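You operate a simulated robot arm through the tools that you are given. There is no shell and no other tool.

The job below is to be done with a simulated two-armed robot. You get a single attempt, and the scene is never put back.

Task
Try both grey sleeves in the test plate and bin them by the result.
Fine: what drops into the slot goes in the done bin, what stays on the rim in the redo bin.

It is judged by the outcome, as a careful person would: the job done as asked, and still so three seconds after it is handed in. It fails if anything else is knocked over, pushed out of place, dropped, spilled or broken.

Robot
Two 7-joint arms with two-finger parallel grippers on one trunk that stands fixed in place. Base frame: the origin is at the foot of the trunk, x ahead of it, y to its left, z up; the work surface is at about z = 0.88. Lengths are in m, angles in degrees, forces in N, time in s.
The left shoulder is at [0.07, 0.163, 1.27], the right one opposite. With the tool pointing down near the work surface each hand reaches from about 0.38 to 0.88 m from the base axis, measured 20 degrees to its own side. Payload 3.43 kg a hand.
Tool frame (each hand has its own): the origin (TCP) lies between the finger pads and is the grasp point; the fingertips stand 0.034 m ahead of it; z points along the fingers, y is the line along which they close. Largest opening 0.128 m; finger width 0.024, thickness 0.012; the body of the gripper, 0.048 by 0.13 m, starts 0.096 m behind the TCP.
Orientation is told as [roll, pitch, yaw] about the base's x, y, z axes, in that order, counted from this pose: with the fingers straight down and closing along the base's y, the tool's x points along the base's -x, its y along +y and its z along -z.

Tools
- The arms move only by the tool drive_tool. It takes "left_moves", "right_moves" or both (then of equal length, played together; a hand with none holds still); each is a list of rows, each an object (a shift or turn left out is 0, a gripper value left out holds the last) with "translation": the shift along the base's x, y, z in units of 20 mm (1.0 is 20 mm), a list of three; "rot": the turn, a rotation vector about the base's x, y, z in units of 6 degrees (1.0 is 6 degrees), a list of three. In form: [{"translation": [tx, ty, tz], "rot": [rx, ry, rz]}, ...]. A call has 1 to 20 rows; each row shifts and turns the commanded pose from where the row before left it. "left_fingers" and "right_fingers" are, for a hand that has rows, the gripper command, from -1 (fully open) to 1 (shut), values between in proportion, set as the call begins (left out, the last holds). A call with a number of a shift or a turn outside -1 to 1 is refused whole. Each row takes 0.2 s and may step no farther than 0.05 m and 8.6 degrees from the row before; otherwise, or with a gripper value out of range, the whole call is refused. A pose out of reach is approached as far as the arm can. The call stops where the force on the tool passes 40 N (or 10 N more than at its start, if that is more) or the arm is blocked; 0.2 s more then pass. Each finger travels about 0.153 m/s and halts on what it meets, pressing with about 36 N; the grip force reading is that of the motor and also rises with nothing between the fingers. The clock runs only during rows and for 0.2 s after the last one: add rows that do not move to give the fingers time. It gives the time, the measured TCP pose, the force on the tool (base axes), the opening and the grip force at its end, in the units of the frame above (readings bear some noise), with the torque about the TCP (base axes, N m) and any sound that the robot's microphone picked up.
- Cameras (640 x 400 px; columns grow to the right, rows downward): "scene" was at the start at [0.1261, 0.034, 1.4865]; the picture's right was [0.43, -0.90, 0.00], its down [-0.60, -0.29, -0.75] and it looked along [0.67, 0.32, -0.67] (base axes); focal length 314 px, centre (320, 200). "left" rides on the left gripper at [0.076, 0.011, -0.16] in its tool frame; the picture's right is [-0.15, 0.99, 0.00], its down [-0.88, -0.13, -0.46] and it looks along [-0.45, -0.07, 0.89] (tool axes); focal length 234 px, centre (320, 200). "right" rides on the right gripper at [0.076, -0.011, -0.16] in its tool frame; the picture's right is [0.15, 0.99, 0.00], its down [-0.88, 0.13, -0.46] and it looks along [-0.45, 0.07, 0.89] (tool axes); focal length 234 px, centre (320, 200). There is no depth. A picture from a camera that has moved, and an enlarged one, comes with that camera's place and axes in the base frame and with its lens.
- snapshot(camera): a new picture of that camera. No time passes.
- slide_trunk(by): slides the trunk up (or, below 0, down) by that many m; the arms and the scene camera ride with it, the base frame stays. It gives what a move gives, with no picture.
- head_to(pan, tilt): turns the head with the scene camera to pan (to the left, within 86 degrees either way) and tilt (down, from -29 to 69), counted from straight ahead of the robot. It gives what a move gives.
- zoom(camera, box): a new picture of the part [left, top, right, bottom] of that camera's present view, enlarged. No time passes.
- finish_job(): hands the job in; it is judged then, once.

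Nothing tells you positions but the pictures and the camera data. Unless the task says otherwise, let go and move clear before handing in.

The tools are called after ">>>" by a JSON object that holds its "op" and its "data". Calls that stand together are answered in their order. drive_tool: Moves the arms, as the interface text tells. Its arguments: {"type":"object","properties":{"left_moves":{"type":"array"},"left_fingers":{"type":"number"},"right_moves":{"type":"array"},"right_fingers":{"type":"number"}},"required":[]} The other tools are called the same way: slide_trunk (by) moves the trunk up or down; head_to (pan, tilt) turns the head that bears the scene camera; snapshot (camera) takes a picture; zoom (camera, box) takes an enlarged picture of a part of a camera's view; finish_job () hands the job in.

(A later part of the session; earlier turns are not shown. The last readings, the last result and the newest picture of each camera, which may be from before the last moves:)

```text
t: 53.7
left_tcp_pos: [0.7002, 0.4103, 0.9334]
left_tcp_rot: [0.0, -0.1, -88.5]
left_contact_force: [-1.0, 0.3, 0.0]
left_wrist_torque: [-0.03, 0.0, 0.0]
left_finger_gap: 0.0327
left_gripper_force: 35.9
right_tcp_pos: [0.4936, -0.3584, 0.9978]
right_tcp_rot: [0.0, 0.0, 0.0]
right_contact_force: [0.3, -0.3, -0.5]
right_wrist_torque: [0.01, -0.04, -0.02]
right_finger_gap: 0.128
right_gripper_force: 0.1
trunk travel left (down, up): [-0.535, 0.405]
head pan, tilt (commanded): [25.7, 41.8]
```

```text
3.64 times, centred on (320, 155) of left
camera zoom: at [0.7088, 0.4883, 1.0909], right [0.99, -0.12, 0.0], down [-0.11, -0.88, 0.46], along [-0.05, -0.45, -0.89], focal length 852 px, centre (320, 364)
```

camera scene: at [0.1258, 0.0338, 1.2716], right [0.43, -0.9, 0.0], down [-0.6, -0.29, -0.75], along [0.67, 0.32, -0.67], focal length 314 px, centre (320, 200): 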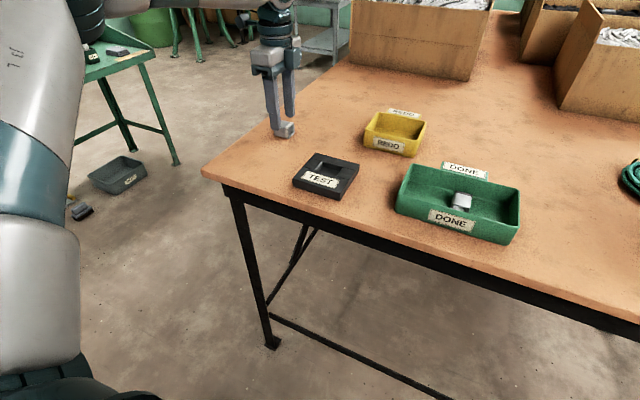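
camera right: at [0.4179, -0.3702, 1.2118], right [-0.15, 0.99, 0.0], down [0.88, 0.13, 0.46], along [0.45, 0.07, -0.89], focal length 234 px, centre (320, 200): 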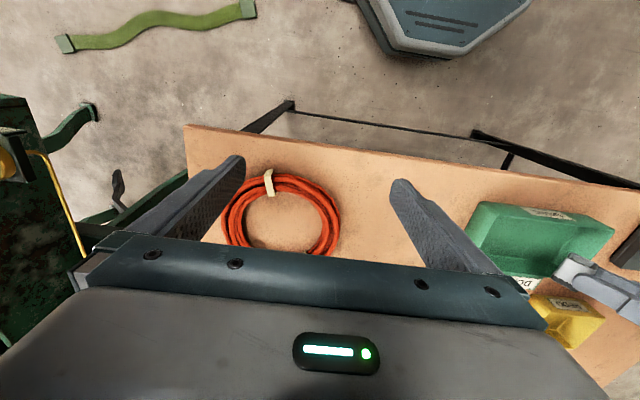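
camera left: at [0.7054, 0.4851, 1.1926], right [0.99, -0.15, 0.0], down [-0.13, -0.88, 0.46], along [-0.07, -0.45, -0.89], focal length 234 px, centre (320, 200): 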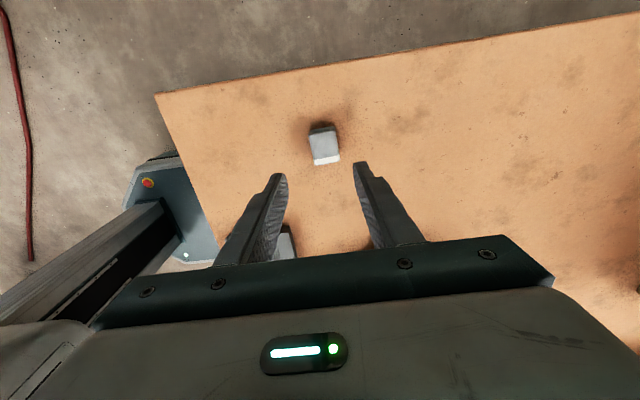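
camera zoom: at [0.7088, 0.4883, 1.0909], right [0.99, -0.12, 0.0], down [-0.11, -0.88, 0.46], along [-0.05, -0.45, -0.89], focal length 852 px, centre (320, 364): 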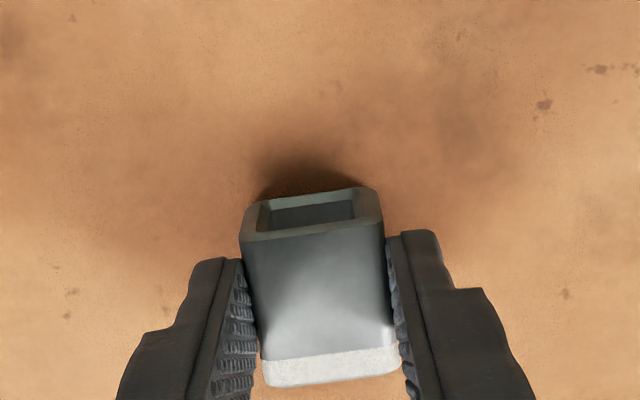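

Gripped: this sleeve is 32.7 mm wide against 28.1 mm for the first. I'll lift it and carry it over the slot for its test.

>>> {"op": "drive_tool", "data": {"left_moves": [{"translation": [0, 0, 1]}, {"translation": [0, 0, 1]}, {"translation": [0, 0, 1]}, {"translation": [-0.617, -0.956, 0], "rot": [0, 0, -0.028]}, {"translation": [-0.617, -0.956, 0], "rot": [0, 0, -0.028]}, {"translation": [-0.617, -0.956, 0], "rot": [0, 0, -0.028]}, {"translation": [-0.617, -0.956, 0], "rot": [0, 0, -0.028]}, {"translation": [-0.617, -0.956, 0], "rot": [0, 0, -0.028]}, {"translation": [-0.617, -0.956, 0], "rot": [0, 0, -0.028]}, {"translation": [-0.617, -0.956, 0], "rot": [0, 0, -0.028]}, {"translation": [-0.617, -0.956, 0], "rot": [0, 0, -0.028]}, {"translation": [-0.617, -0.956, 0], "rot": [0, 0, -0.028]}, {"translation": [0, 0, -0.5]}, {"translation": [0, 0, 0]}]}}

>>> {"op": "zoom", "data": {"camera": "left", "box": [250, 95, 390, 205]}}

>>> {"op": "zoom", "data": {"camera": "scene", "box": [285, 130, 365, 200]}}

```text
t: 56.7
left_tcp_pos: [0.59, 0.2396, 0.9835]
left_tcp_rot: [0.1, -0.1, -90.0]
left_contact_force: [-0.5, 0.2, -1.6]
left_wrist_torque: [-0.02, -0.02, -0.01]
left_finger_gap: 0.0324
left_gripper_force: 36.3
right_tcp_pos: [0.4909, -0.358, 0.9978]
right_tcp_rot: [-0.1, 0.1, 0.0]
right_contact_force: [-0.3, -0.2, 0.1]
right_wrist_torque: [0.04, -0.01, 0.0]
right_finger_gap: 0.128
right_gripper_force: 0.1
trunk travel left (down, up): [-0.535, 0.405]
head pan, tilt (commanded): [25.7, 41.8]
```

```text
3.64 times, centred on (320, 150) of left
camera zoom: at [0.6005, 0.316, 1.1422], right [0.99, -0.15, 0.0], down [-0.13, -0.88, 0.46], along [-0.07, -0.45, -0.89], focal length 852 px, centre (320, 382)
```

zoom: 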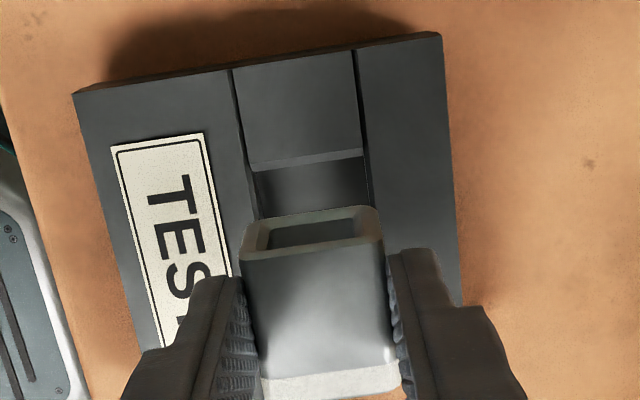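

```text
5.71 times, centred on (325, 165) of scene
camera zoom: at [0.1257, 0.0335, 1.2716], right [0.43, -0.9, 0.0], down [-0.6, -0.29, -0.75], along [0.67, 0.32, -0.67], focal length 1796 px, centre (291, 400)
```

zoom: 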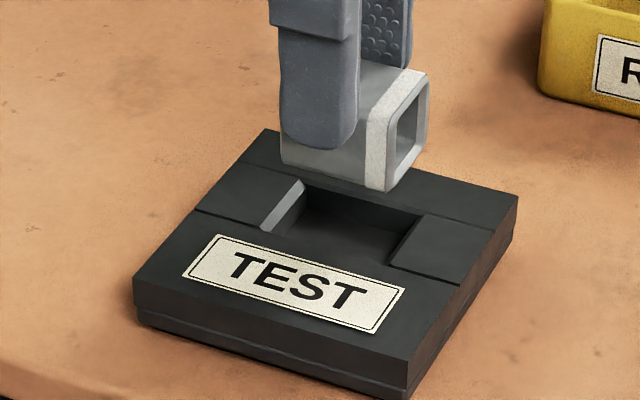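

The plate is where it was and the sleeve is over the slot, within about 1 mm. I'll make a small x correction and lower to just above the rim.

>>> {"op": "drive_tool", "data": {"left_moves": [{"translation": [-0.04, 0.02, 0]}, {"translation": [0, 0, -0.4]}, {"translation": [0, 0, -0.4]}, {"translation": [0, 0, -0.3]}, {"translation": [0, 0, 0]}]}}

>>> {"op": "zoom", "data": {"camera": "left", "box": [265, 95, 375, 185]}}

>>> {"op": "zoom", "data": {"camera": "scene", "box": [295, 140, 355, 190]}}

```text
t: 57.9
left_tcp_pos: [0.5895, 0.2415, 0.9602]
left_tcp_rot: [0.0, -0.1, -89.9]
left_contact_force: [0.2, 0.1, -0.2]
left_wrist_torque: [-0.03, -0.01, -0.03]
left_finger_gap: 0.0327
left_gripper_force: 35.9
right_tcp_pos: [0.4937, -0.3582, 0.9966]
right_tcp_rot: [0.0, -0.1, 0.0]
right_contact_force: [0.2, 0.5, -0.4]
right_wrist_torque: [0.03, 0.01, 0.0]
right_finger_gap: 0.128
right_gripper_force: 0.1
trunk travel left (down, up): [-0.535, 0.405]
head pan, tilt (commanded): [25.7, 41.8]
```

```text
4.44 times, centred on (320, 140) of left
camera zoom: at [0.6005, 0.3176, 1.1191], right [0.99, -0.15, 0.0], down [-0.13, -0.88, 0.46], along [-0.07, -0.45, -0.89], focal length 1041 px, centre (320, 467)
```

zoom: 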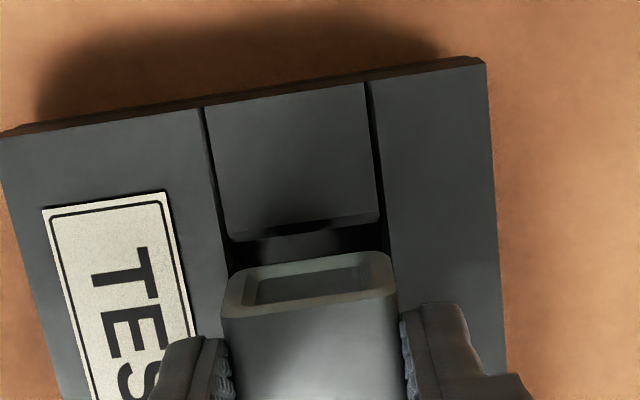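

```text
8.00 times, centred on (325, 165) of scene
camera zoom: at [0.126, 0.0338, 1.2715], right [0.43, -0.9, 0.0], down [-0.6, -0.29, -0.75], along [0.67, 0.32, -0.67], focal length 2514 px, centre (280, 480)
```

zoom: 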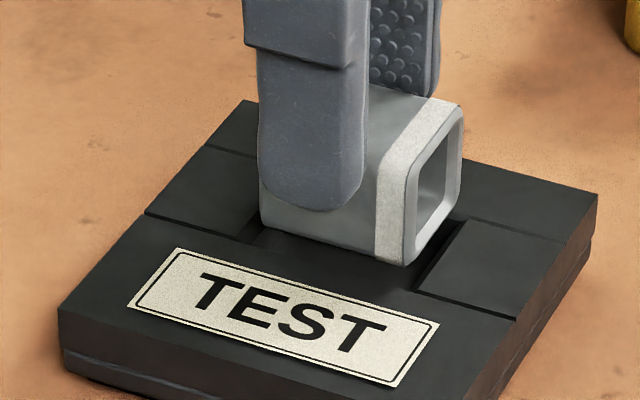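

It's hovering just above the rim and still about 1 mm off in x. I'll correct and lower in small steps, watching for contact.

>>> {"op": "drive_tool", "data": {"left_moves": [{"translation": [-0.045, 0, 0]}, {"translation": [0, 0, -0.1]}, {"translation": [0, 0, -0.1]}, {"translation": [0, 0, -0.08]}, {"translation": [0, 0, 0]}]}}

>>> {"op": "zoom", "data": {"camera": "left", "box": [265, 95, 375, 185]}}

>>> {"op": "zoom", "data": {"camera": "scene", "box": [295, 140, 355, 190]}}

```text
t: 59.1
left_tcp_pos: [0.5887, 0.2407, 0.9553]
left_tcp_rot: [0.2, -0.1, -90.0]
left_contact_force: [3.8, 1.9, 11.3]
left_wrist_torque: [0.06, 0.03, -0.01]
left_finger_gap: 0.0326
left_gripper_force: 35.7
right_tcp_pos: [0.4922, -0.3591, 0.9979]
right_tcp_rot: [0.0, 0.0, 0.0]
right_contact_force: [-0.8, 0.5, 0.8]
right_wrist_torque: [0.0, -0.01, 0.01]
right_finger_gap: 0.1277
right_gripper_force: 0.1
trunk travel left (down, up): [-0.535, 0.405]
head pan, tilt (commanded): [25.7, 41.8]
```

```text
4.44 times, centred on (320, 140) of left
camera zoom: at [0.5987, 0.3166, 1.1148], right [0.99, -0.15, 0.0], down [-0.13, -0.88, 0.46], along [-0.06, -0.45, -0.89], focal length 1041 px, centre (320, 467)
```

zoom: 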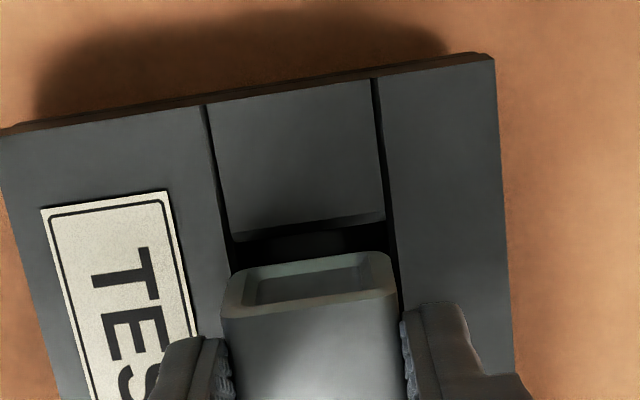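

```text
8.00 times, centred on (325, 165) of scene
camera zoom: at [0.1254, 0.0336, 1.2718], right [0.43, -0.9, 0.0], down [-0.6, -0.29, -0.75], along [0.67, 0.32, -0.67], focal length 2514 px, centre (280, 480)
```

zoom: 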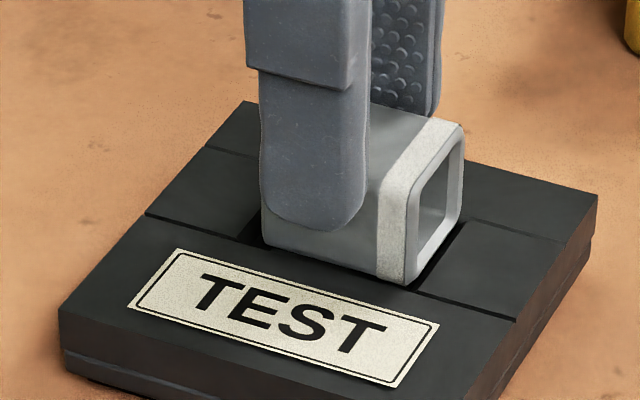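

The sleeve met the rim (about 11 N up at rim height) and did not go in. To be fair to it, I'll lift slightly, shift 1 mm in x and try again, then try the other side.

>>> {"op": "drive_tool", "data": {"left_moves": [{"translation": [0, 0, 0.15]}, {"translation": [0.05, 0, 0]}, {"translation": [0, 0, -0.1]}, {"translation": [0, 0, -0.05]}, {"translation": [0, 0, 0]}]}}

>>> {"op": "drive_tool", "data": {"left_moves": [{"translation": [0, 0, 0.15]}, {"translation": [-0.1, 0, 0]}, {"translation": [0, 0, -0.1]}, {"translation": [0, 0, -0.05]}, {"translation": [0, 0, 0]}]}}

>>> {"op": "drive_tool", "data": {"left_moves": [{"translation": [0, 0, 0.15]}, {"translation": [0.075, 0, 0]}, {"translation": [0, 0, -0.1]}, {"translation": [0, 0, -0.05]}, {"translation": [0, 0, 0]}]}}

>>> {"op": "zoom", "data": {"camera": "scene", "box": [295, 140, 355, 190]}}

>>> {"op": "zoom", "data": {"camera": "left", "box": [265, 95, 375, 185]}}

```text
t: 60.3
left_tcp_pos: [0.5902, 0.2415, 0.9547]
left_tcp_rot: [0.2, 0.0, -90.0]
left_contact_force: [3.4, 2.9, 9.1]
left_wrist_torque: [0.09, -0.12, 0.0]
left_finger_gap: 0.0324
left_gripper_force: 35.6
right_tcp_pos: [0.4922, -0.3601, 0.9982]
right_tcp_rot: [0.0, 0.0, 0.1]
right_contact_force: [-0.6, 0.2, 0.6]
right_wrist_torque: [0.0, -0.02, -0.02]
right_finger_gap: 0.128
right_gripper_force: 0.1
trunk travel left (down, up): [-0.535, 0.405]
head pan, tilt (commanded): [25.7, 41.8]
```

```text
t: 61.5
left_tcp_pos: [0.587, 0.241, 0.9557]
left_tcp_rot: [0.4, -0.1, -90.0]
left_contact_force: [-1.5, 1.0, 13.2]
left_wrist_torque: [0.03, 0.31, -0.01]
left_finger_gap: 0.0329
left_gripper_force: 36.1
right_tcp_pos: [0.4912, -0.3597, 0.9975]
right_tcp_rot: [0.0, 0.0, 0.0]
right_contact_force: [-0.2, 0.2, -0.2]
right_wrist_torque: [-0.02, 0.01, -0.01]
right_finger_gap: 0.1277
right_gripper_force: 0.1
trunk travel left (down, up): [-0.535, 0.405]
head pan, tilt (commanded): [25.7, 41.8]
```

```text
t: 62.7
left_tcp_pos: [0.5889, 0.2401, 0.9552]
left_tcp_rot: [0.2, -0.1, -90.0]
left_contact_force: [2.4, 1.3, 11.4]
left_wrist_torque: [0.0, 0.06, 0.01]
left_finger_gap: 0.0325
left_gripper_force: 35.8
right_tcp_pos: [0.4932, -0.3585, 0.9976]
right_tcp_rot: [0.0, 0.0, 0.0]
right_contact_force: [-0.1, 0.6, -0.5]
right_wrist_torque: [0.0, 0.0, -0.01]
right_finger_gap: 0.128
right_gripper_force: 0.2
trunk travel left (down, up): [-0.535, 0.405]
head pan, tilt (commanded): [25.7, 41.8]
```

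```text
8.00 times, centred on (325, 165) of scene
camera zoom: at [0.1251, 0.0335, 1.2718], right [0.43, -0.9, 0.0], down [-0.6, -0.29, -0.75], along [0.67, 0.32, -0.67], focal length 2514 px, centre (280, 480)
```

zoom: 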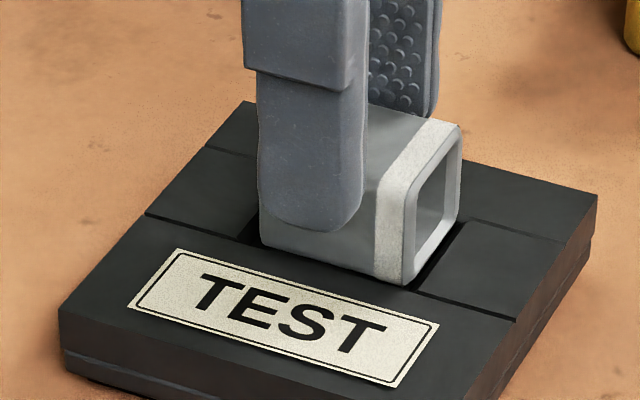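

```text
4.44 times, centred on (320, 140) of left
camera zoom: at [0.5985, 0.317, 1.1145], right [0.99, -0.15, 0.0], down [-0.13, -0.88, 0.46], along [-0.06, -0.45, -0.89], focal length 1041 px, centre (320, 467)
```

zoom: 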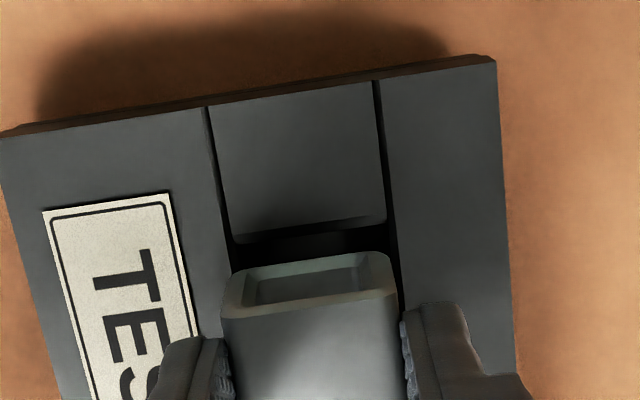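

It meets the rim at the same height in all three tries, with the tilt torque reversing either side of centre, so it's bridging the slot. I'll centre it, ease off the pressure and let it go with a small opening to confirm it stays on the rim.

>>> {"op": "drive_tool", "data": {"left_moves": [{"translation": [0.02, 0, 0.04]}, {"translation": [0, 0, 0]}]}}

>>> {"op": "drive_tool", "data": {"left_moves": [{"translation": [0, 0, 0]}, {"translation": [0, 0, 0]}, {"translation": [0, 0, 0]}], "left_fingers": 0.36}}

>>> {"op": "zoom", "data": {"camera": "scene", "box": [295, 140, 355, 190]}}

>>> {"op": "zoom", "data": {"camera": "left", "box": [250, 95, 390, 215]}}

```text
t: 63.3
left_tcp_pos: [0.5881, 0.2404, 0.9556]
left_tcp_rot: [0.1, -0.1, -90.0]
left_contact_force: [0.1, 1.2, 10.0]
left_wrist_torque: [0.02, 0.12, -0.04]
left_finger_gap: 0.0324
left_gripper_force: 36.2
right_tcp_pos: [0.4927, -0.3589, 0.9978]
right_tcp_rot: [0.1, 0.0, 0.0]
right_contact_force: [0.0, -0.5, -0.6]
right_wrist_torque: [0.0, 0.01, -0.02]
right_finger_gap: 0.1279
right_gripper_force: 0.0
trunk travel left (down, up): [-0.535, 0.405]
head pan, tilt (commanded): [25.7, 41.8]
```

```text
t: 64.1
left_tcp_pos: [0.5887, 0.2406, 0.9561]
left_tcp_rot: [-0.1, -0.2, -90.1]
left_contact_force: [-0.1, 0.0, 0.2]
left_wrist_torque: [0.0, 0.01, -0.02]
left_finger_gap: 0.0413
left_gripper_force: 0.1
right_tcp_pos: [0.4939, -0.3599, 0.9962]
right_tcp_rot: [0.0, 0.0, 0.0]
right_contact_force: [-0.1, 0.3, -0.6]
right_wrist_torque: [0.01, -0.01, -0.02]
right_finger_gap: 0.1281
right_gripper_force: 0.1
trunk travel left (down, up): [-0.535, 0.405]
head pan, tilt (commanded): [25.7, 41.8]
```

```text
8.00 times, centred on (325, 165) of scene
camera zoom: at [0.1261, 0.0338, 1.2715], right [0.43, -0.9, 0.0], down [-0.6, -0.29, -0.75], along [0.67, 0.32, -0.67], focal length 2514 px, centre (280, 480)
```

zoom: 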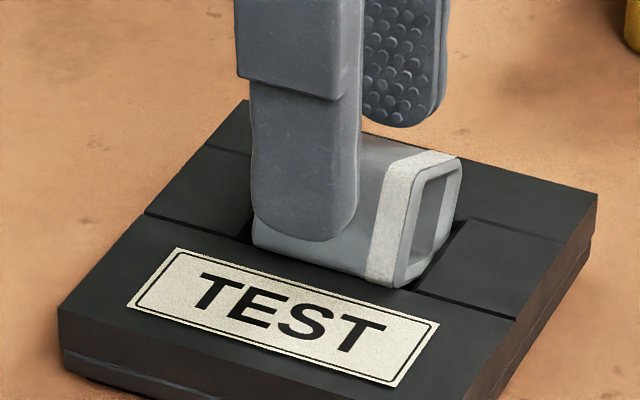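

```text
3.33 times, centred on (320, 155) of left
camera zoom: at [0.5998, 0.3169, 1.1138], right [0.99, -0.15, 0.0], down [-0.13, -0.88, 0.46], along [-0.07, -0.45, -0.89], focal length 781 px, centre (320, 350)
```

zoom: 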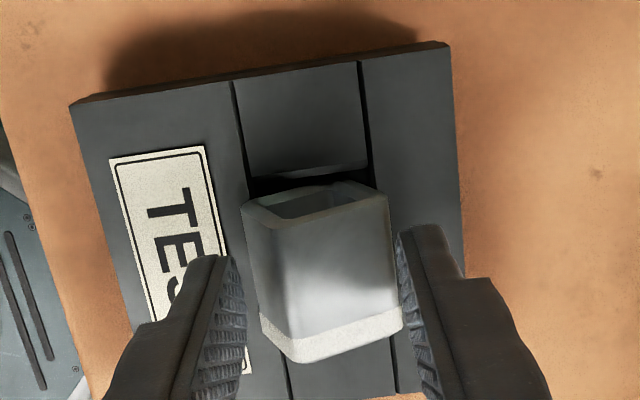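

On release it did not drop in: it tilted, with one edge still on the −x rim. The force readings suggest I held it 1–2 mm too far to −x, so a second, better-centred trial is fair. I'll look closely first.

>>> {"op": "zoom", "data": {"camera": "scene", "box": [312, 150, 346, 180]}}

>>> {"op": "zoom", "data": {"camera": "left", "box": [290, 135, 380, 215]}}

```text
13.33 times, centred on (329, 165) of scene
camera zoom: at [0.1261, 0.0338, 1.2715], right [0.43, -0.9, 0.0], down [-0.6, -0.29, -0.75], along [0.67, 0.32, -0.67], focal length 4191 px, centre (200, 667)
```

zoom: 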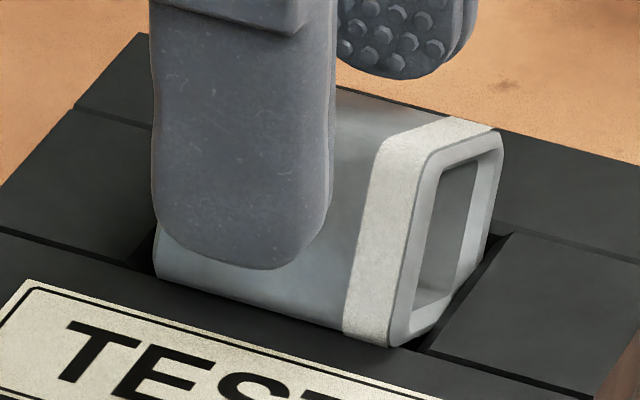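

```text
5.00 times, centred on (335, 175) of left
camera zoom: at [0.5998, 0.3169, 1.1138], right [0.99, -0.15, 0.0], down [-0.13, -0.88, 0.46], along [-0.07, -0.45, -0.89], focal length 1171 px, centre (245, 325)
```

zoom: 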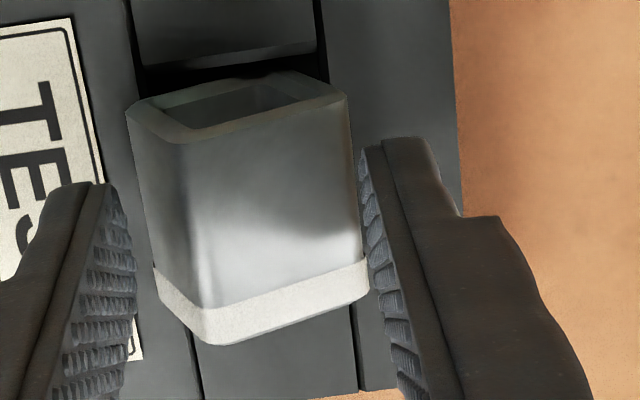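

It's leaning about 15° with one edge on the rim. I'll lower the fingers slightly around it, close to square it up again, and lift it a little for a better-centred second trial.

>>> {"op": "drive_tool", "data": {"left_moves": [{"translation": [0.04, 0, 0]}, {"translation": [0, 0, -0.1]}, {"translation": [0, 0, -0.1]}, {"translation": [0, 0, 0]}]}}

>>> {"op": "drive_tool", "data": {"left_moves": [{"translation": [0, 0, 0]}, {"translation": [0, 0, 0.05]}, {"translation": [0, 0, 0.05]}, {"translation": [0, 0, 0]}], "left_fingers": 1}}

>>> {"op": "zoom", "data": {"camera": "scene", "box": [295, 140, 355, 190]}}

>>> {"op": "zoom", "data": {"camera": "left", "box": [265, 95, 375, 185]}}

```text
t: 65.1
left_tcp_pos: [0.5908, 0.2414, 0.9514]
left_tcp_rot: [0.0, -0.1, -90.0]
left_contact_force: [0.6, -0.3, 0.1]
left_wrist_torque: [0.01, -0.01, 0.03]
left_finger_gap: 0.0411
left_gripper_force: 0.0
right_tcp_pos: [0.494, -0.3596, 0.9983]
right_tcp_rot: [0.0, 0.0, 0.0]
right_contact_force: [-0.5, 0.3, -0.5]
right_wrist_torque: [0.01, 0.0, 0.01]
right_finger_gap: 0.1279
right_gripper_force: 0.2
trunk travel left (down, up): [-0.535, 0.405]
head pan, tilt (commanded): [25.7, 41.8]
```

```text
t: 66.1
left_tcp_pos: [0.5896, 0.2409, 0.954]
left_tcp_rot: [0.1, -0.2, -90.0]
left_contact_force: [2.3, 1.3, 7.1]
left_wrist_torque: [0.21, 0.03, -0.03]
left_finger_gap: 0.034
left_gripper_force: 35.9
right_tcp_pos: [0.4938, -0.3588, 0.9978]
right_tcp_rot: [0.1, 0.0, 0.0]
right_contact_force: [0.4, -0.4, -1.5]
right_wrist_torque: [-0.02, 0.01, -0.01]
right_finger_gap: 0.1281
right_gripper_force: 0.1
trunk travel left (down, up): [-0.535, 0.405]
head pan, tilt (commanded): [25.7, 41.8]
```

```text
8.00 times, centred on (325, 165) of scene
camera zoom: at [0.1256, 0.0337, 1.2716], right [0.43, -0.9, 0.0], down [-0.6, -0.29, -0.75], along [0.67, 0.32, -0.67], focal length 2514 px, centre (280, 480)
```

zoom: 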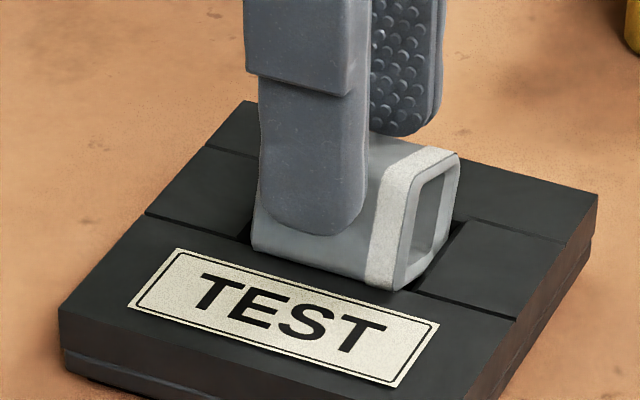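

```text
4.44 times, centred on (320, 140) of left
camera zoom: at [0.6006, 0.3171, 1.1125], right [0.99, -0.15, 0.0], down [-0.13, -0.88, 0.46], along [-0.07, -0.45, -0.89], focal length 1041 px, centre (320, 467)
```

zoom: 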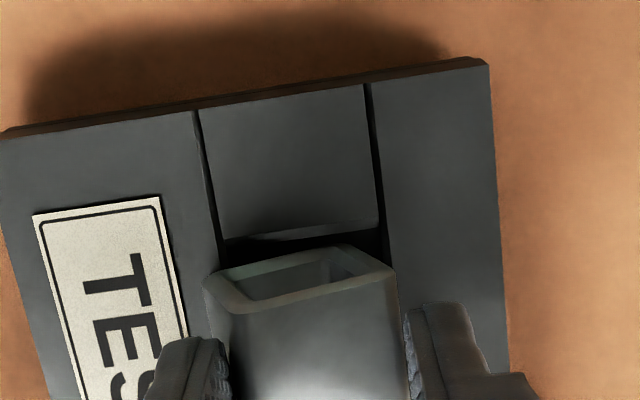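

It's held but not yet squared (gap 34 mm). I'll lift it clear of the slot so the pads can square it.

>>> {"op": "drive_tool", "data": {"left_moves": [{"translation": [0, 0, 0.1]}, {"translation": [0, 0, 0.2]}, {"translation": [0, 0, 0.3]}, {"translation": [0, 0, 0.3]}, {"translation": [0, 0, 0]}, {"translation": [0, 0, 0]}]}}

>>> {"op": "zoom", "data": {"camera": "scene", "box": [295, 130, 355, 180]}}

>>> {"op": "zoom", "data": {"camera": "left", "box": [265, 95, 375, 185]}}

```text
t: 67.5
left_tcp_pos: [0.5895, 0.2407, 0.972]
left_tcp_rot: [-0.1, -0.1, -89.9]
left_contact_force: [0.4, -1.0, 0.0]
left_wrist_torque: [0.02, 0.01, 0.0]
left_finger_gap: 0.0317
left_gripper_force: 36.1
right_tcp_pos: [0.4941, -0.359, 0.9971]
right_tcp_rot: [0.0, 0.0, 0.1]
right_contact_force: [0.2, 0.5, 0.0]
right_wrist_torque: [0.01, -0.04, 0.0]
right_finger_gap: 0.1279
right_gripper_force: 0.1
trunk travel left (down, up): [-0.535, 0.405]
head pan, tilt (commanded): [25.7, 41.8]
```

```text
8.00 times, centred on (325, 155) of scene
camera zoom: at [0.126, 0.0338, 1.2715], right [0.43, -0.9, 0.0], down [-0.6, -0.29, -0.75], along [0.67, 0.32, -0.67], focal length 2514 px, centre (280, 560)
```

zoom: 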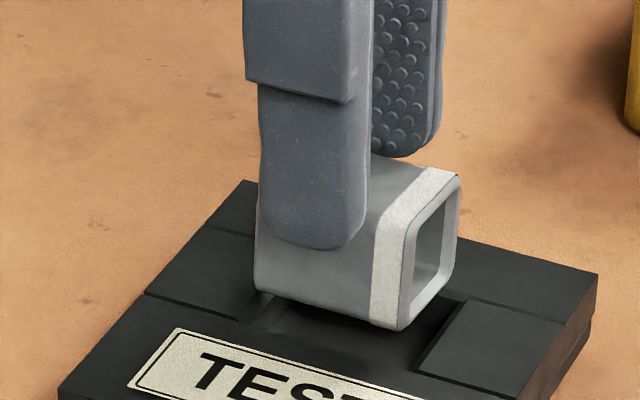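

```text
4.44 times, centred on (320, 140) of left
camera zoom: at [0.6004, 0.3173, 1.1304], right [0.99, -0.15, 0.0], down [-0.13, -0.88, 0.46], along [-0.07, -0.45, -0.89], focal length 1041 px, centre (320, 467)
```

zoom: 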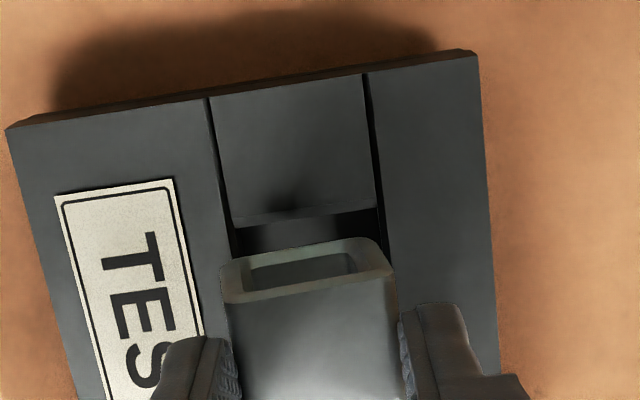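

The grip is now on the rounded top corner with the sleeve slightly tilted, which isn't good for a fair test. I'll set it down flat on clear table beside the plate and take a fresh, square grip.

>>> {"op": "drive_tool", "data": {"left_moves": [{"translation": [0, 0, 0.8]}, {"translation": [-0.1, 0.9, 0]}, {"translation": [-0.1, 0.9, 0]}, {"translation": [-0.1, 0.9, 0]}, {"translation": [-0.1, 0.9, 0]}, {"translation": [-0.1, 0.9, 0]}, {"translation": [-0.1, 0.9, 0]}, {"translation": [-0.1, 0.9, 0]}, {"translation": [-0.1, 0.9, 0]}, {"translation": [0, 0, -0.8]}, {"translation": [0, 0, -0.8]}, {"translation": [0, 0, -0.3]}, {"translation": [0, 0, 0]}]}}

>>> {"op": "zoom", "data": {"camera": "left", "box": [250, 95, 390, 215]}}

>>> {"op": "zoom", "data": {"camera": "scene", "box": [230, 110, 370, 210]}}

```text
t: 70.3
left_tcp_pos: [0.5758, 0.3828, 0.9499]
left_tcp_rot: [0.2, -0.1, -90.0]
left_contact_force: [-0.2, -0.5, -1.3]
left_wrist_torque: [-0.04, 0.01, 0.0]
left_finger_gap: 0.0325
left_gripper_force: 36.1
right_tcp_pos: [0.4929, -0.3589, 0.9978]
right_tcp_rot: [0.0, 0.0, 0.1]
right_contact_force: [-0.6, -0.5, 0.5]
right_wrist_torque: [0.04, 0.03, 0.01]
right_finger_gap: 0.1281
right_gripper_force: 0.0
trunk travel left (down, up): [-0.535, 0.405]
head pan, tilt (commanded): [25.7, 41.8]
```

```text
3.33 times, centred on (320, 155) of left
camera zoom: at [0.5856, 0.4597, 1.1081], right [0.99, -0.15, 0.0], down [-0.13, -0.88, 0.46], along [-0.07, -0.45, -0.89], focal length 781 px, centre (320, 350)
```

zoom: 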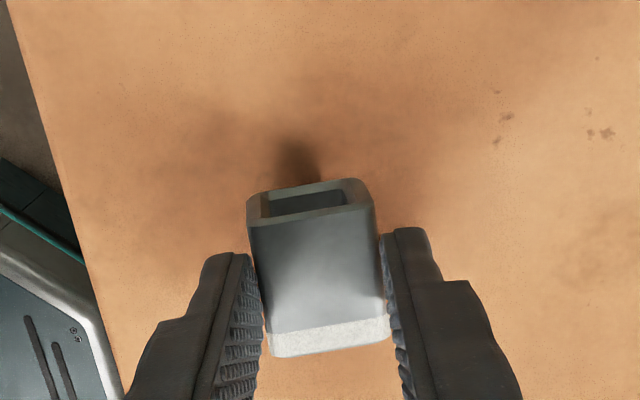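

```text
4.00 times, centred on (300, 160) of scene
camera zoom: at [0.1261, 0.0338, 1.2715], right [0.43, -0.9, 0.0], down [-0.6, -0.29, -0.75], along [0.67, 0.32, -0.67], focal length 1257 px, centre (400, 360)
```

zoom: 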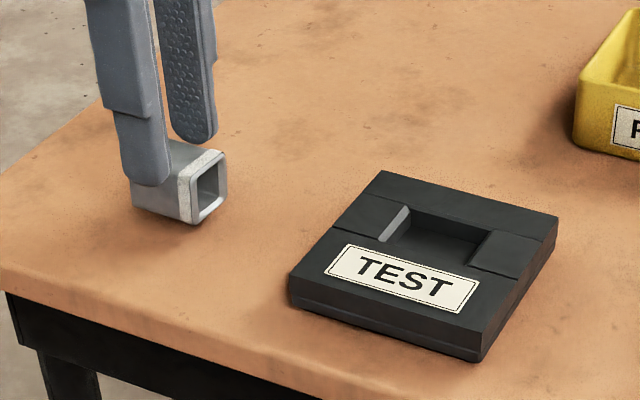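

It has squared itself (gap 32.5 mm). I'll still set it down on the table for a clean regrasp: lower gently to contact, then open.

>>> {"op": "drive_tool", "data": {"left_moves": [{"translation": [0, 0, -0.3]}, {"translation": [0, 0, -0.2]}, {"translation": [0, 0, -0.1]}, {"translation": [0, 0, -0.1]}, {"translation": [0, 0, 0]}]}}

```text
t: 71.5
left_tcp_pos: [0.5724, 0.3844, 0.9395]
left_tcp_rot: [0.3, -0.1, -90.0]
left_contact_force: [-2.2, 5.0, 24.4]
left_wrist_torque: [0.16, -0.24, 0.04]
left_finger_gap: 0.0324
left_gripper_force: 35.6
right_tcp_pos: [0.4924, -0.3593, 0.9975]
right_tcp_rot: [0.0, -0.1, -0.1]
right_contact_force: [-0.2, 0.0, -0.1]
right_wrist_torque: [0.0, -0.02, 0.04]
right_finger_gap: 0.1281
right_gripper_force: 0.1
trunk travel left (down, up): [-0.535, 0.405]
head pan, tilt (commanded): [25.7, 41.8]
```

It's on the table. I'll ease off, open, drop the fingers to the proper grip height and close again.

>>> {"op": "drive_tool", "data": {"left_moves": [{"translation": [0, 0, 0.1]}, {"translation": [0, 0, 0]}]}}

>>> {"op": "drive_tool", "data": {"left_moves": [{"translation": [0, 0, 0]}, {"translation": [0, 0, 0]}, {"translation": [0, 0, -0.15]}, {"translation": [0, 0, -0.15]}, {"translation": [0, 0, 0]}], "left_fingers": 0.15}}

>>> {"op": "zoom", "data": {"camera": "left", "box": [250, 95, 390, 215]}}

>>> {"op": "zoom", "data": {"camera": "scene", "box": [230, 120, 330, 200]}}

```text
t: 72.1
left_tcp_pos: [0.5718, 0.3825, 0.9381]
left_tcp_rot: [0.1, 0.0, -90.0]
left_contact_force: [-2.2, 2.0, 13.7]
left_wrist_torque: [0.01, -0.06, 0.03]
left_finger_gap: 0.0326
left_gripper_force: 36.1
right_tcp_pos: [0.4924, -0.3597, 0.9976]
right_tcp_rot: [0.0, -0.1, -0.1]
right_contact_force: [0.0, -1.0, 0.8]
right_wrist_torque: [0.02, 0.01, 0.0]
right_finger_gap: 0.1282
right_gripper_force: 0.1
trunk travel left (down, up): [-0.535, 0.405]
head pan, tilt (commanded): [25.7, 41.8]
```

```text
t: 73.3
left_tcp_pos: [0.5749, 0.384, 0.9313]
left_tcp_rot: [-0.1, -0.2, -90.0]
left_contact_force: [-0.4, -0.5, 1.0]
left_wrist_torque: [-0.01, -0.03, 0.01]
left_finger_gap: 0.0544
left_gripper_force: 0.2
right_tcp_pos: [0.494, -0.3589, 0.9987]
right_tcp_rot: [-0.1, 0.0, -0.1]
right_contact_force: [-0.4, 0.2, 0.1]
right_wrist_torque: [0.0, 0.03, -0.01]
right_finger_gap: 0.128
right_gripper_force: 0.0
trunk travel left (down, up): [-0.535, 0.405]
head pan, tilt (commanded): [25.7, 41.8]
```

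```text
3.33 times, centred on (320, 155) of left
camera zoom: at [0.5846, 0.4606, 1.0903], right [0.99, -0.15, 0.0], down [-0.13, -0.88, 0.46], along [-0.07, -0.45, -0.89], focal length 781 px, centre (320, 350)
```

zoom: 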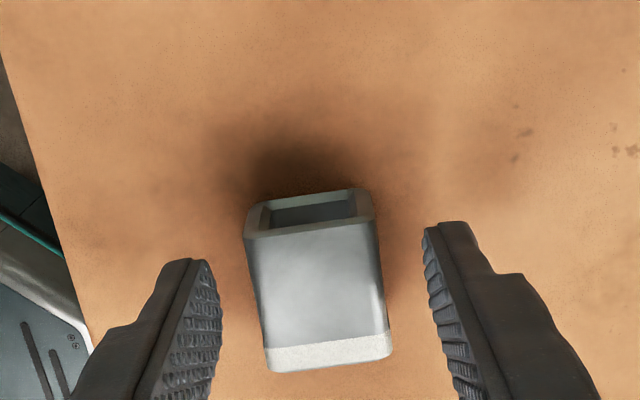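

```text
5.00 times, centred on (280, 160) of scene
camera zoom: at [0.126, 0.0339, 1.2715], right [0.43, -0.9, 0.0], down [-0.6, -0.29, -0.75], along [0.67, 0.32, -0.67], focal length 1572 px, centre (520, 400)
```

zoom: 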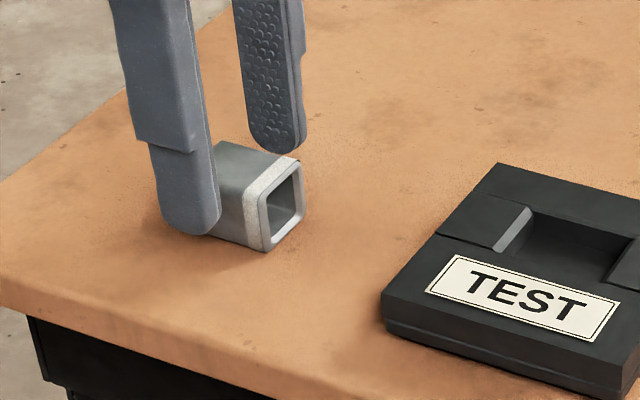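

It's flat and squarely between the pads. Closing and lifting, then back over the slot.

>>> {"op": "drive_tool", "data": {"left_moves": [{"translation": [0, 0, 0]}, {"translation": [0, 0, 0]}, {"translation": [0, 0, 0]}, {"translation": [0, 0, 0]}], "left_fingers": 1}}

>>> {"op": "drive_tool", "data": {"left_moves": [{"translation": [0, 0, 1]}, {"translation": [0, 0, 1]}, {"translation": [0, 0, 0.7]}, {"translation": [0.1, -0.9, 0]}, {"translation": [0.1, -0.9, 0]}, {"translation": [0.1, -0.9, 0]}, {"translation": [0.1, -0.9, 0]}, {"translation": [0.1, -0.9, 0]}, {"translation": [0.1, -0.9, 0]}, {"translation": [0.1, -0.9, 0]}, {"translation": [0.1, -0.9, 0]}, {"translation": [0, 0, -0.4]}, {"translation": [0, 0, -0.4]}, {"translation": [0, 0, 0]}]}}

>>> {"op": "zoom", "data": {"camera": "left", "box": [265, 95, 375, 185]}}

>>> {"op": "zoom", "data": {"camera": "scene", "box": [295, 130, 355, 180]}}

```text
t: 74.3
left_tcp_pos: [0.5748, 0.3841, 0.9323]
left_tcp_rot: [0.1, -0.1, -90.0]
left_contact_force: [-0.3, -0.8, -0.3]
left_wrist_torque: [0.0, -0.02, 0.02]
left_finger_gap: 0.0328
left_gripper_force: 36.7
right_tcp_pos: [0.4928, -0.3585, 0.9973]
right_tcp_rot: [0.0, 0.1, 0.0]
right_contact_force: [-0.9, -0.4, -0.3]
right_wrist_torque: [0.01, 0.01, 0.02]
right_finger_gap: 0.1281
right_gripper_force: 0.0
trunk travel left (down, up): [-0.535, 0.405]
head pan, tilt (commanded): [25.7, 41.8]
```

```text
t: 77.3
left_tcp_pos: [0.5905, 0.2407, 0.9684]
left_tcp_rot: [-0.1, -0.1, -90.0]
left_contact_force: [0.3, -0.2, -0.4]
left_wrist_torque: [0.05, -0.03, 0.01]
left_finger_gap: 0.0328
left_gripper_force: 35.9
right_tcp_pos: [0.4924, -0.359, 0.998]
right_tcp_rot: [0.0, 0.0, 0.0]
right_contact_force: [0.2, 0.0, 0.8]
right_wrist_torque: [-0.04, 0.0, 0.02]
right_finger_gap: 0.1279
right_gripper_force: 0.1
trunk travel left (down, up): [-0.535, 0.405]
head pan, tilt (commanded): [25.7, 41.8]
```

```text
4.44 times, centred on (320, 140) of left
camera zoom: at [0.6007, 0.3164, 1.1276], right [0.99, -0.15, 0.0], down [-0.13, -0.88, 0.46], along [-0.07, -0.45, -0.89], focal length 1041 px, centre (320, 467)
```

zoom: 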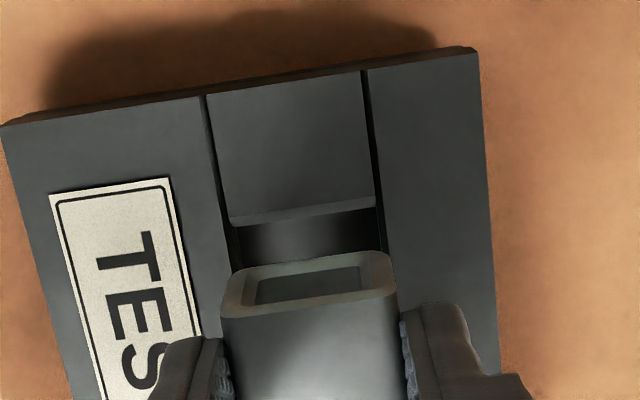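

```text
8.00 times, centred on (325, 155) of scene
camera zoom: at [0.1259, 0.0339, 1.2715], right [0.43, -0.9, 0.0], down [-0.6, -0.29, -0.75], along [0.67, 0.32, -0.67], focal length 2514 px, centre (280, 560)
```

zoom: 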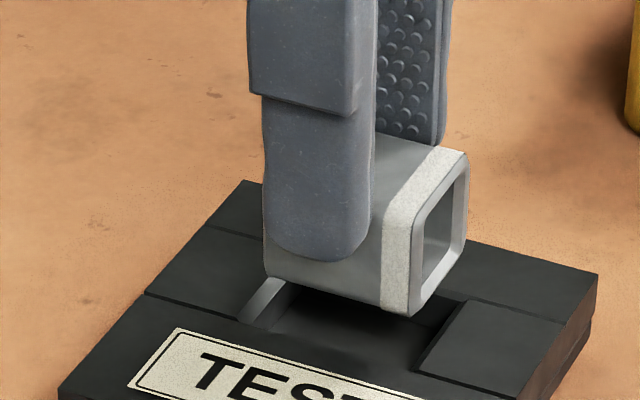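

The sleeve is held squarely again and over the slot, slightly to +x of the previous trial, which is what the forces called for. I'll lower in small steps.

>>> {"op": "drive_tool", "data": {"left_moves": [{"translation": [0, 0, -0.3]}, {"translation": [0, 0, -0.2]}, {"translation": [0, 0, -0.1]}, {"translation": [0, 0, -0.1]}, {"translation": [0, 0, 0]}]}}

>>> {"op": "zoom", "data": {"camera": "scene", "box": [295, 140, 355, 190]}}

>>> {"op": "zoom", "data": {"camera": "left", "box": [265, 95, 375, 185]}}

```text
t: 78.5
left_tcp_pos: [0.5891, 0.241, 0.9555]
left_tcp_rot: [0.0, -0.1, -90.0]
left_contact_force: [-0.6, 0.6, 0.2]
left_wrist_torque: [0.01, 0.01, 0.02]
left_finger_gap: 0.0327
left_gripper_force: 36.1
right_tcp_pos: [0.4932, -0.3595, 0.9979]
right_tcp_rot: [0.0, 0.0, 0.1]
right_contact_force: [-0.3, -0.1, 0.0]
right_wrist_torque: [-0.01, 0.01, 0.01]
right_finger_gap: 0.1279
right_gripper_force: 0.1
trunk travel left (down, up): [-0.535, 0.405]
head pan, tilt (commanded): [25.7, 41.8]
```

```text
8.00 times, centred on (325, 165) of scene
camera zoom: at [0.126, 0.0338, 1.2715], right [0.43, -0.9, 0.0], down [-0.6, -0.29, -0.75], along [0.67, 0.32, -0.67], focal length 2514 px, centre (280, 480)
```

zoom: 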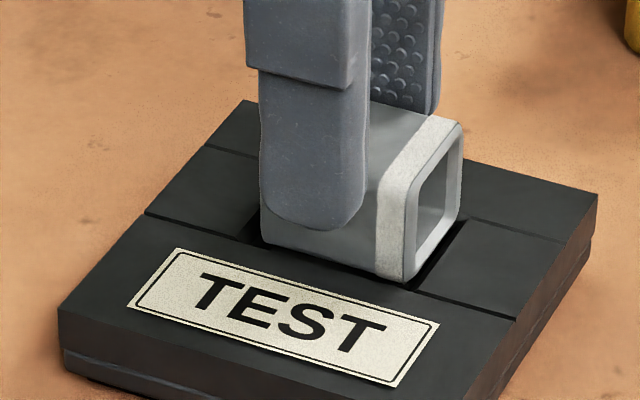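

```text
4.44 times, centred on (320, 140) of left
camera zoom: at [0.6001, 0.317, 1.1139], right [0.99, -0.15, 0.0], down [-0.13, -0.88, 0.46], along [-0.07, -0.45, -0.89], focal length 1041 px, centre (320, 467)
```

zoom: 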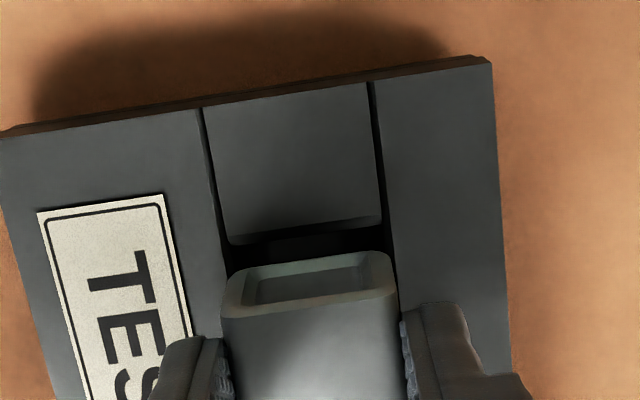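

No contact yet, and the bottom should be almost at rim level. I'll lower another 3 mm in fine steps.

>>> {"op": "drive_tool", "data": {"left_moves": [{"translation": [0, 0, -0.05]}, {"translation": [0, 0, -0.05]}, {"translation": [0, 0, -0.05]}, {"translation": [0, 0, 0]}]}}

```text
t: 79.5
left_tcp_pos: [0.5891, 0.2405, 0.9539]
left_tcp_rot: [0.3, -0.1, -90.0]
left_contact_force: [4.3, 3.3, 20.7]
left_wrist_torque: [0.09, -0.15, 0.01]
left_finger_gap: 0.0324
left_gripper_force: 35.7
right_tcp_pos: [0.4929, -0.3592, 0.9979]
right_tcp_rot: [0.0, -0.1, 0.1]
right_contact_force: [0.8, -0.2, -0.6]
right_wrist_torque: [0.0, -0.02, -0.02]
right_finger_gap: 0.128
right_gripper_force: 0.1
trunk travel left (down, up): [-0.535, 0.405]
head pan, tilt (commanded): [25.7, 41.8]
```

Contact at rim height with 20 N and the load nearly centred, so it bridges both sides of the slot and won't go in even when pressed. I'll unload it and release to confirm.

>>> {"op": "drive_tool", "data": {"left_moves": [{"translation": [0.015, 0, 0.07]}, {"translation": [0, 0, 0.02]}, {"translation": [0, 0, 0]}]}}

>>> {"op": "drive_tool", "data": {"left_moves": [{"translation": [0, 0, 0]}, {"translation": [0, 0, 0]}, {"translation": [0, 0, 0]}], "left_fingers": 0.3}}

>>> {"op": "zoom", "data": {"camera": "scene", "box": [295, 140, 355, 190]}}

>>> {"op": "zoom", "data": {"camera": "left", "box": [250, 95, 390, 215]}}

```text
t: 80.3
left_tcp_pos: [0.5899, 0.2404, 0.9545]
left_tcp_rot: [0.0, -0.1, -90.1]
left_contact_force: [3.4, 0.3, 10.6]
left_wrist_torque: [-0.02, -0.16, -0.07]
left_finger_gap: 0.0325
left_gripper_force: 36.1
right_tcp_pos: [0.4925, -0.3601, 0.9973]
right_tcp_rot: [0.0, 0.0, 0.0]
right_contact_force: [-0.2, -0.2, -0.3]
right_wrist_torque: [0.0, 0.0, -0.02]
right_finger_gap: 0.1277
right_gripper_force: 0.0
trunk travel left (down, up): [-0.535, 0.405]
head pan, tilt (commanded): [25.7, 41.8]
```

```text
t: 81.1
left_tcp_pos: [0.5894, 0.2408, 0.9537]
left_tcp_rot: [0.0, -0.1, -90.0]
left_contact_force: [0.4, 0.3, -0.3]
left_wrist_torque: [0.0, -0.03, 0.03]
left_finger_gap: 0.0446
left_gripper_force: 0.0
right_tcp_pos: [0.4926, -0.3585, 0.9977]
right_tcp_rot: [0.0, 0.0, 0.0]
right_contact_force: [0.3, 0.8, -0.8]
right_wrist_torque: [0.0, -0.03, 0.0]
right_finger_gap: 0.1279
right_gripper_force: 0.0
trunk travel left (down, up): [-0.535, 0.405]
head pan, tilt (commanded): [25.7, 41.8]
```

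```text
8.00 times, centred on (325, 165) of scene
camera zoom: at [0.126, 0.0338, 1.2715], right [0.43, -0.9, 0.0], down [-0.6, -0.29, -0.75], along [0.67, 0.32, -0.67], focal length 2514 px, centre (280, 480)
```

zoom: 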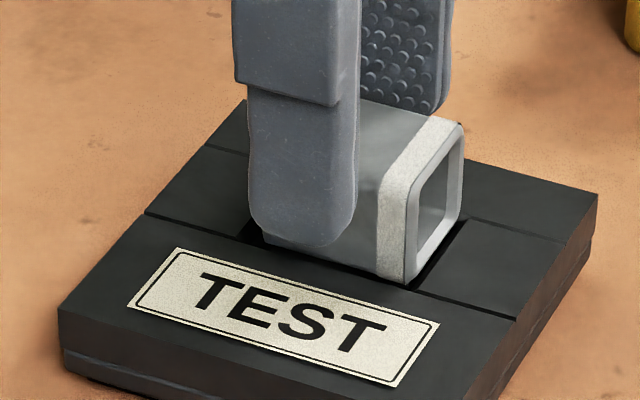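

```text
3.33 times, centred on (320, 155) of left
camera zoom: at [0.6008, 0.3171, 1.1129], right [0.99, -0.15, 0.0], down [-0.13, -0.88, 0.46], along [-0.07, -0.45, -0.89], focal length 781 px, centre (320, 350)
```

zoom: 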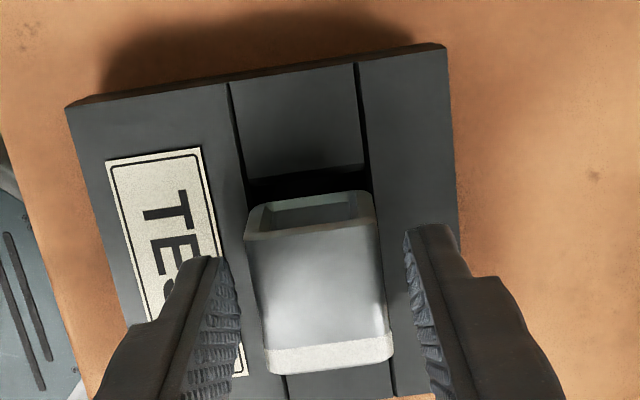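

Released, and it sits level on top of the rim without dropping, so this one goes to REDO. I'll pick it straight back up and lift it, turning the hand to 0° yaw while moving clear.

>>> {"op": "drive_tool", "data": {"left_moves": [{"translation": [0, 0, 0]}, {"translation": [0, 0, 0]}, {"translation": [0, 0, 0]}, {"translation": [0, 0, 0]}], "left_fingers": 1}}

>>> {"op": "drive_tool", "data": {"left_moves": [{"translation": [0, 0, 0.5]}, {"translation": [0, 0, 1]}, {"translation": [0, 0, 1]}, {"translation": [0, 0, 1]}, {"translation": [0, 0, 0]}]}}

>>> {"op": "zoom", "data": {"camera": "scene", "box": [280, 80, 440, 200]}}

```text
t: 82.1
left_tcp_pos: [0.5912, 0.2405, 0.9543]
left_tcp_rot: [0.0, -0.1, -90.0]
left_contact_force: [-1.6, -0.3, 1.0]
left_wrist_torque: [0.02, 0.08, 0.0]
left_finger_gap: 0.0322
left_gripper_force: 35.6
right_tcp_pos: [0.4939, -0.3583, 0.9975]
right_tcp_rot: [0.0, -0.1, 0.1]
right_contact_force: [-0.4, 0.1, 0.3]
right_wrist_torque: [0.0, 0.0, 0.01]
right_finger_gap: 0.128
right_gripper_force: 0.0
trunk travel left (down, up): [-0.535, 0.405]
head pan, tilt (commanded): [25.7, 41.8]
```

```text
t: 83.3
left_tcp_pos: [0.59, 0.2392, 1.0276]
left_tcp_rot: [0.0, -0.1, -90.0]
left_contact_force: [0.3, 0.6, -1.0]
left_wrist_torque: [-0.01, 0.04, 0.03]
left_finger_gap: 0.0325
left_gripper_force: 35.7
right_tcp_pos: [0.4934, -0.3592, 0.9968]
right_tcp_rot: [0.1, 0.1, 0.0]
right_contact_force: [-0.1, 0.3, -0.2]
right_wrist_torque: [-0.02, 0.01, -0.01]
right_finger_gap: 0.128
right_gripper_force: 0.0
trunk travel left (down, up): [-0.535, 0.405]
head pan, tilt (commanded): [25.7, 41.8]
```

```text
3.33 times, centred on (360, 140) of scene
camera zoom: at [0.1263, 0.0339, 1.2715], right [0.43, -0.9, 0.0], down [-0.6, -0.29, -0.75], along [0.67, 0.32, -0.67], focal length 1048 px, centre (187, 400)
```

zoom: 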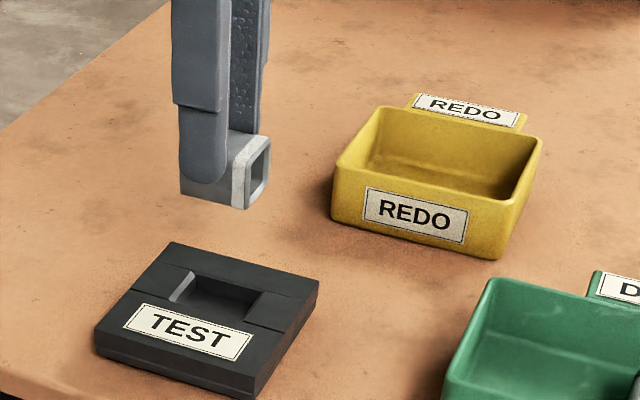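

The sleeve is securely up and the plate hasn't moved. The yellow bin is centred around (0.778, 0.158). I'll rotate to 0° yaw and move forward, staying left of the arm's limit.

>>> {"op": "drive_tool", "data": {"left_moves": [{"translation": [0.3, 0.4, 0.1], "rot": [0, 0, 1]}, {"translation": [0.4, 0.3, 0.1], "rot": [0, 0, 1]}, {"translation": [0.4, 0.3, 0.1], "rot": [0, 0, 1]}, {"translation": [0.4, 0.3, 0.1], "rot": [0, 0, 1]}, {"translation": [0.4, 0.3, 0.1], "rot": [0, 0, 1]}, {"translation": [0.4, 0.3, 0.1], "rot": [0, 0, 1]}, {"translation": [0.4, 0.3, 0.1], "rot": [0, 0, 1]}, {"translation": [0.4, 0.3, 0.1], "rot": [0, 0, 1]}, {"translation": [0.4, 0.3, 0.1], "rot": [0, 0, 1]}, {"translation": [0.4, 0.3, 0.1], "rot": [0, 0, 1]}, {"translation": [0.4, 0.3, 0], "rot": [0, 0, 1]}, {"translation": [0.4, 0.2, 0], "rot": [0, 0, 1]}, {"translation": [0.4, 0.2, 0], "rot": [0, 0, 1]}, {"translation": [0.4, 0.2, 0], "rot": [0, 0, 1]}, {"translation": [0.4, 0.2, 0], "rot": [0, 0, 1]}, {"translation": [0, 0, 0]}]}}

>>> {"op": "snapshot", "data": {"camera": "scene"}}

>>> {"op": "snapshot", "data": {"camera": "left"}}

```text
t: 86.7
left_tcp_pos: [0.7077, 0.3246, 1.0458]
left_tcp_rot: [0.2, -0.1, 0.0]
left_contact_force: [0.1, -0.5, -0.8]
left_wrist_torque: [0.02, 0.01, -0.02]
left_finger_gap: 0.0325
left_gripper_force: 35.9
right_tcp_pos: [0.4936, -0.3593, 0.9969]
right_tcp_rot: [0.0, 0.0, -0.1]
right_contact_force: [0.2, 0.7, 0.4]
right_wrist_torque: [-0.04, -0.03, -0.02]
right_finger_gap: 0.1281
right_gripper_force: 0.1
trunk travel left (down, up): [-0.535, 0.405]
head pan, tilt (commanded): [25.7, 41.8]
```

```text
taken
camera scene: at [0.1256, 0.0337, 1.2716], right [0.43, -0.9, 0.0], down [-0.6, -0.29, -0.75], along [0.67, 0.32, -0.67], focal length 314 px, centre (320, 200)
```

scene: 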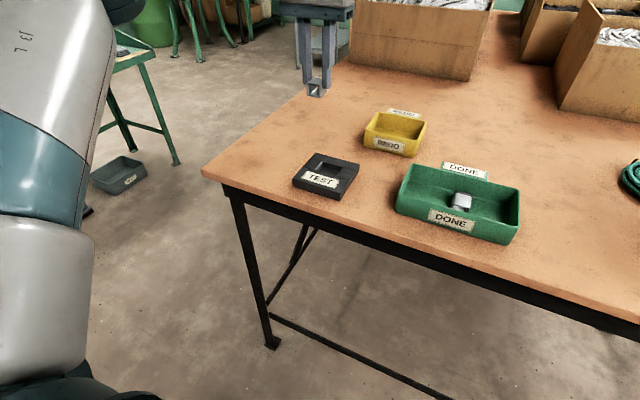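

```text
taken
camera left: at [0.6316, 0.3354, 1.2038], right [0.14, 0.99, 0.0], down [0.88, -0.13, 0.46], along [0.45, -0.06, -0.89], focal length 234 px, centre (320, 200)
```

left: 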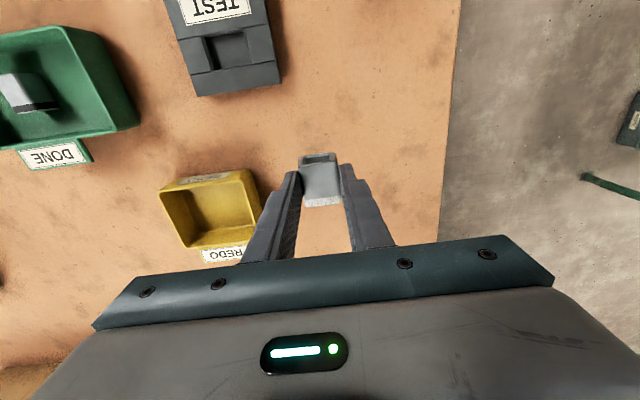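

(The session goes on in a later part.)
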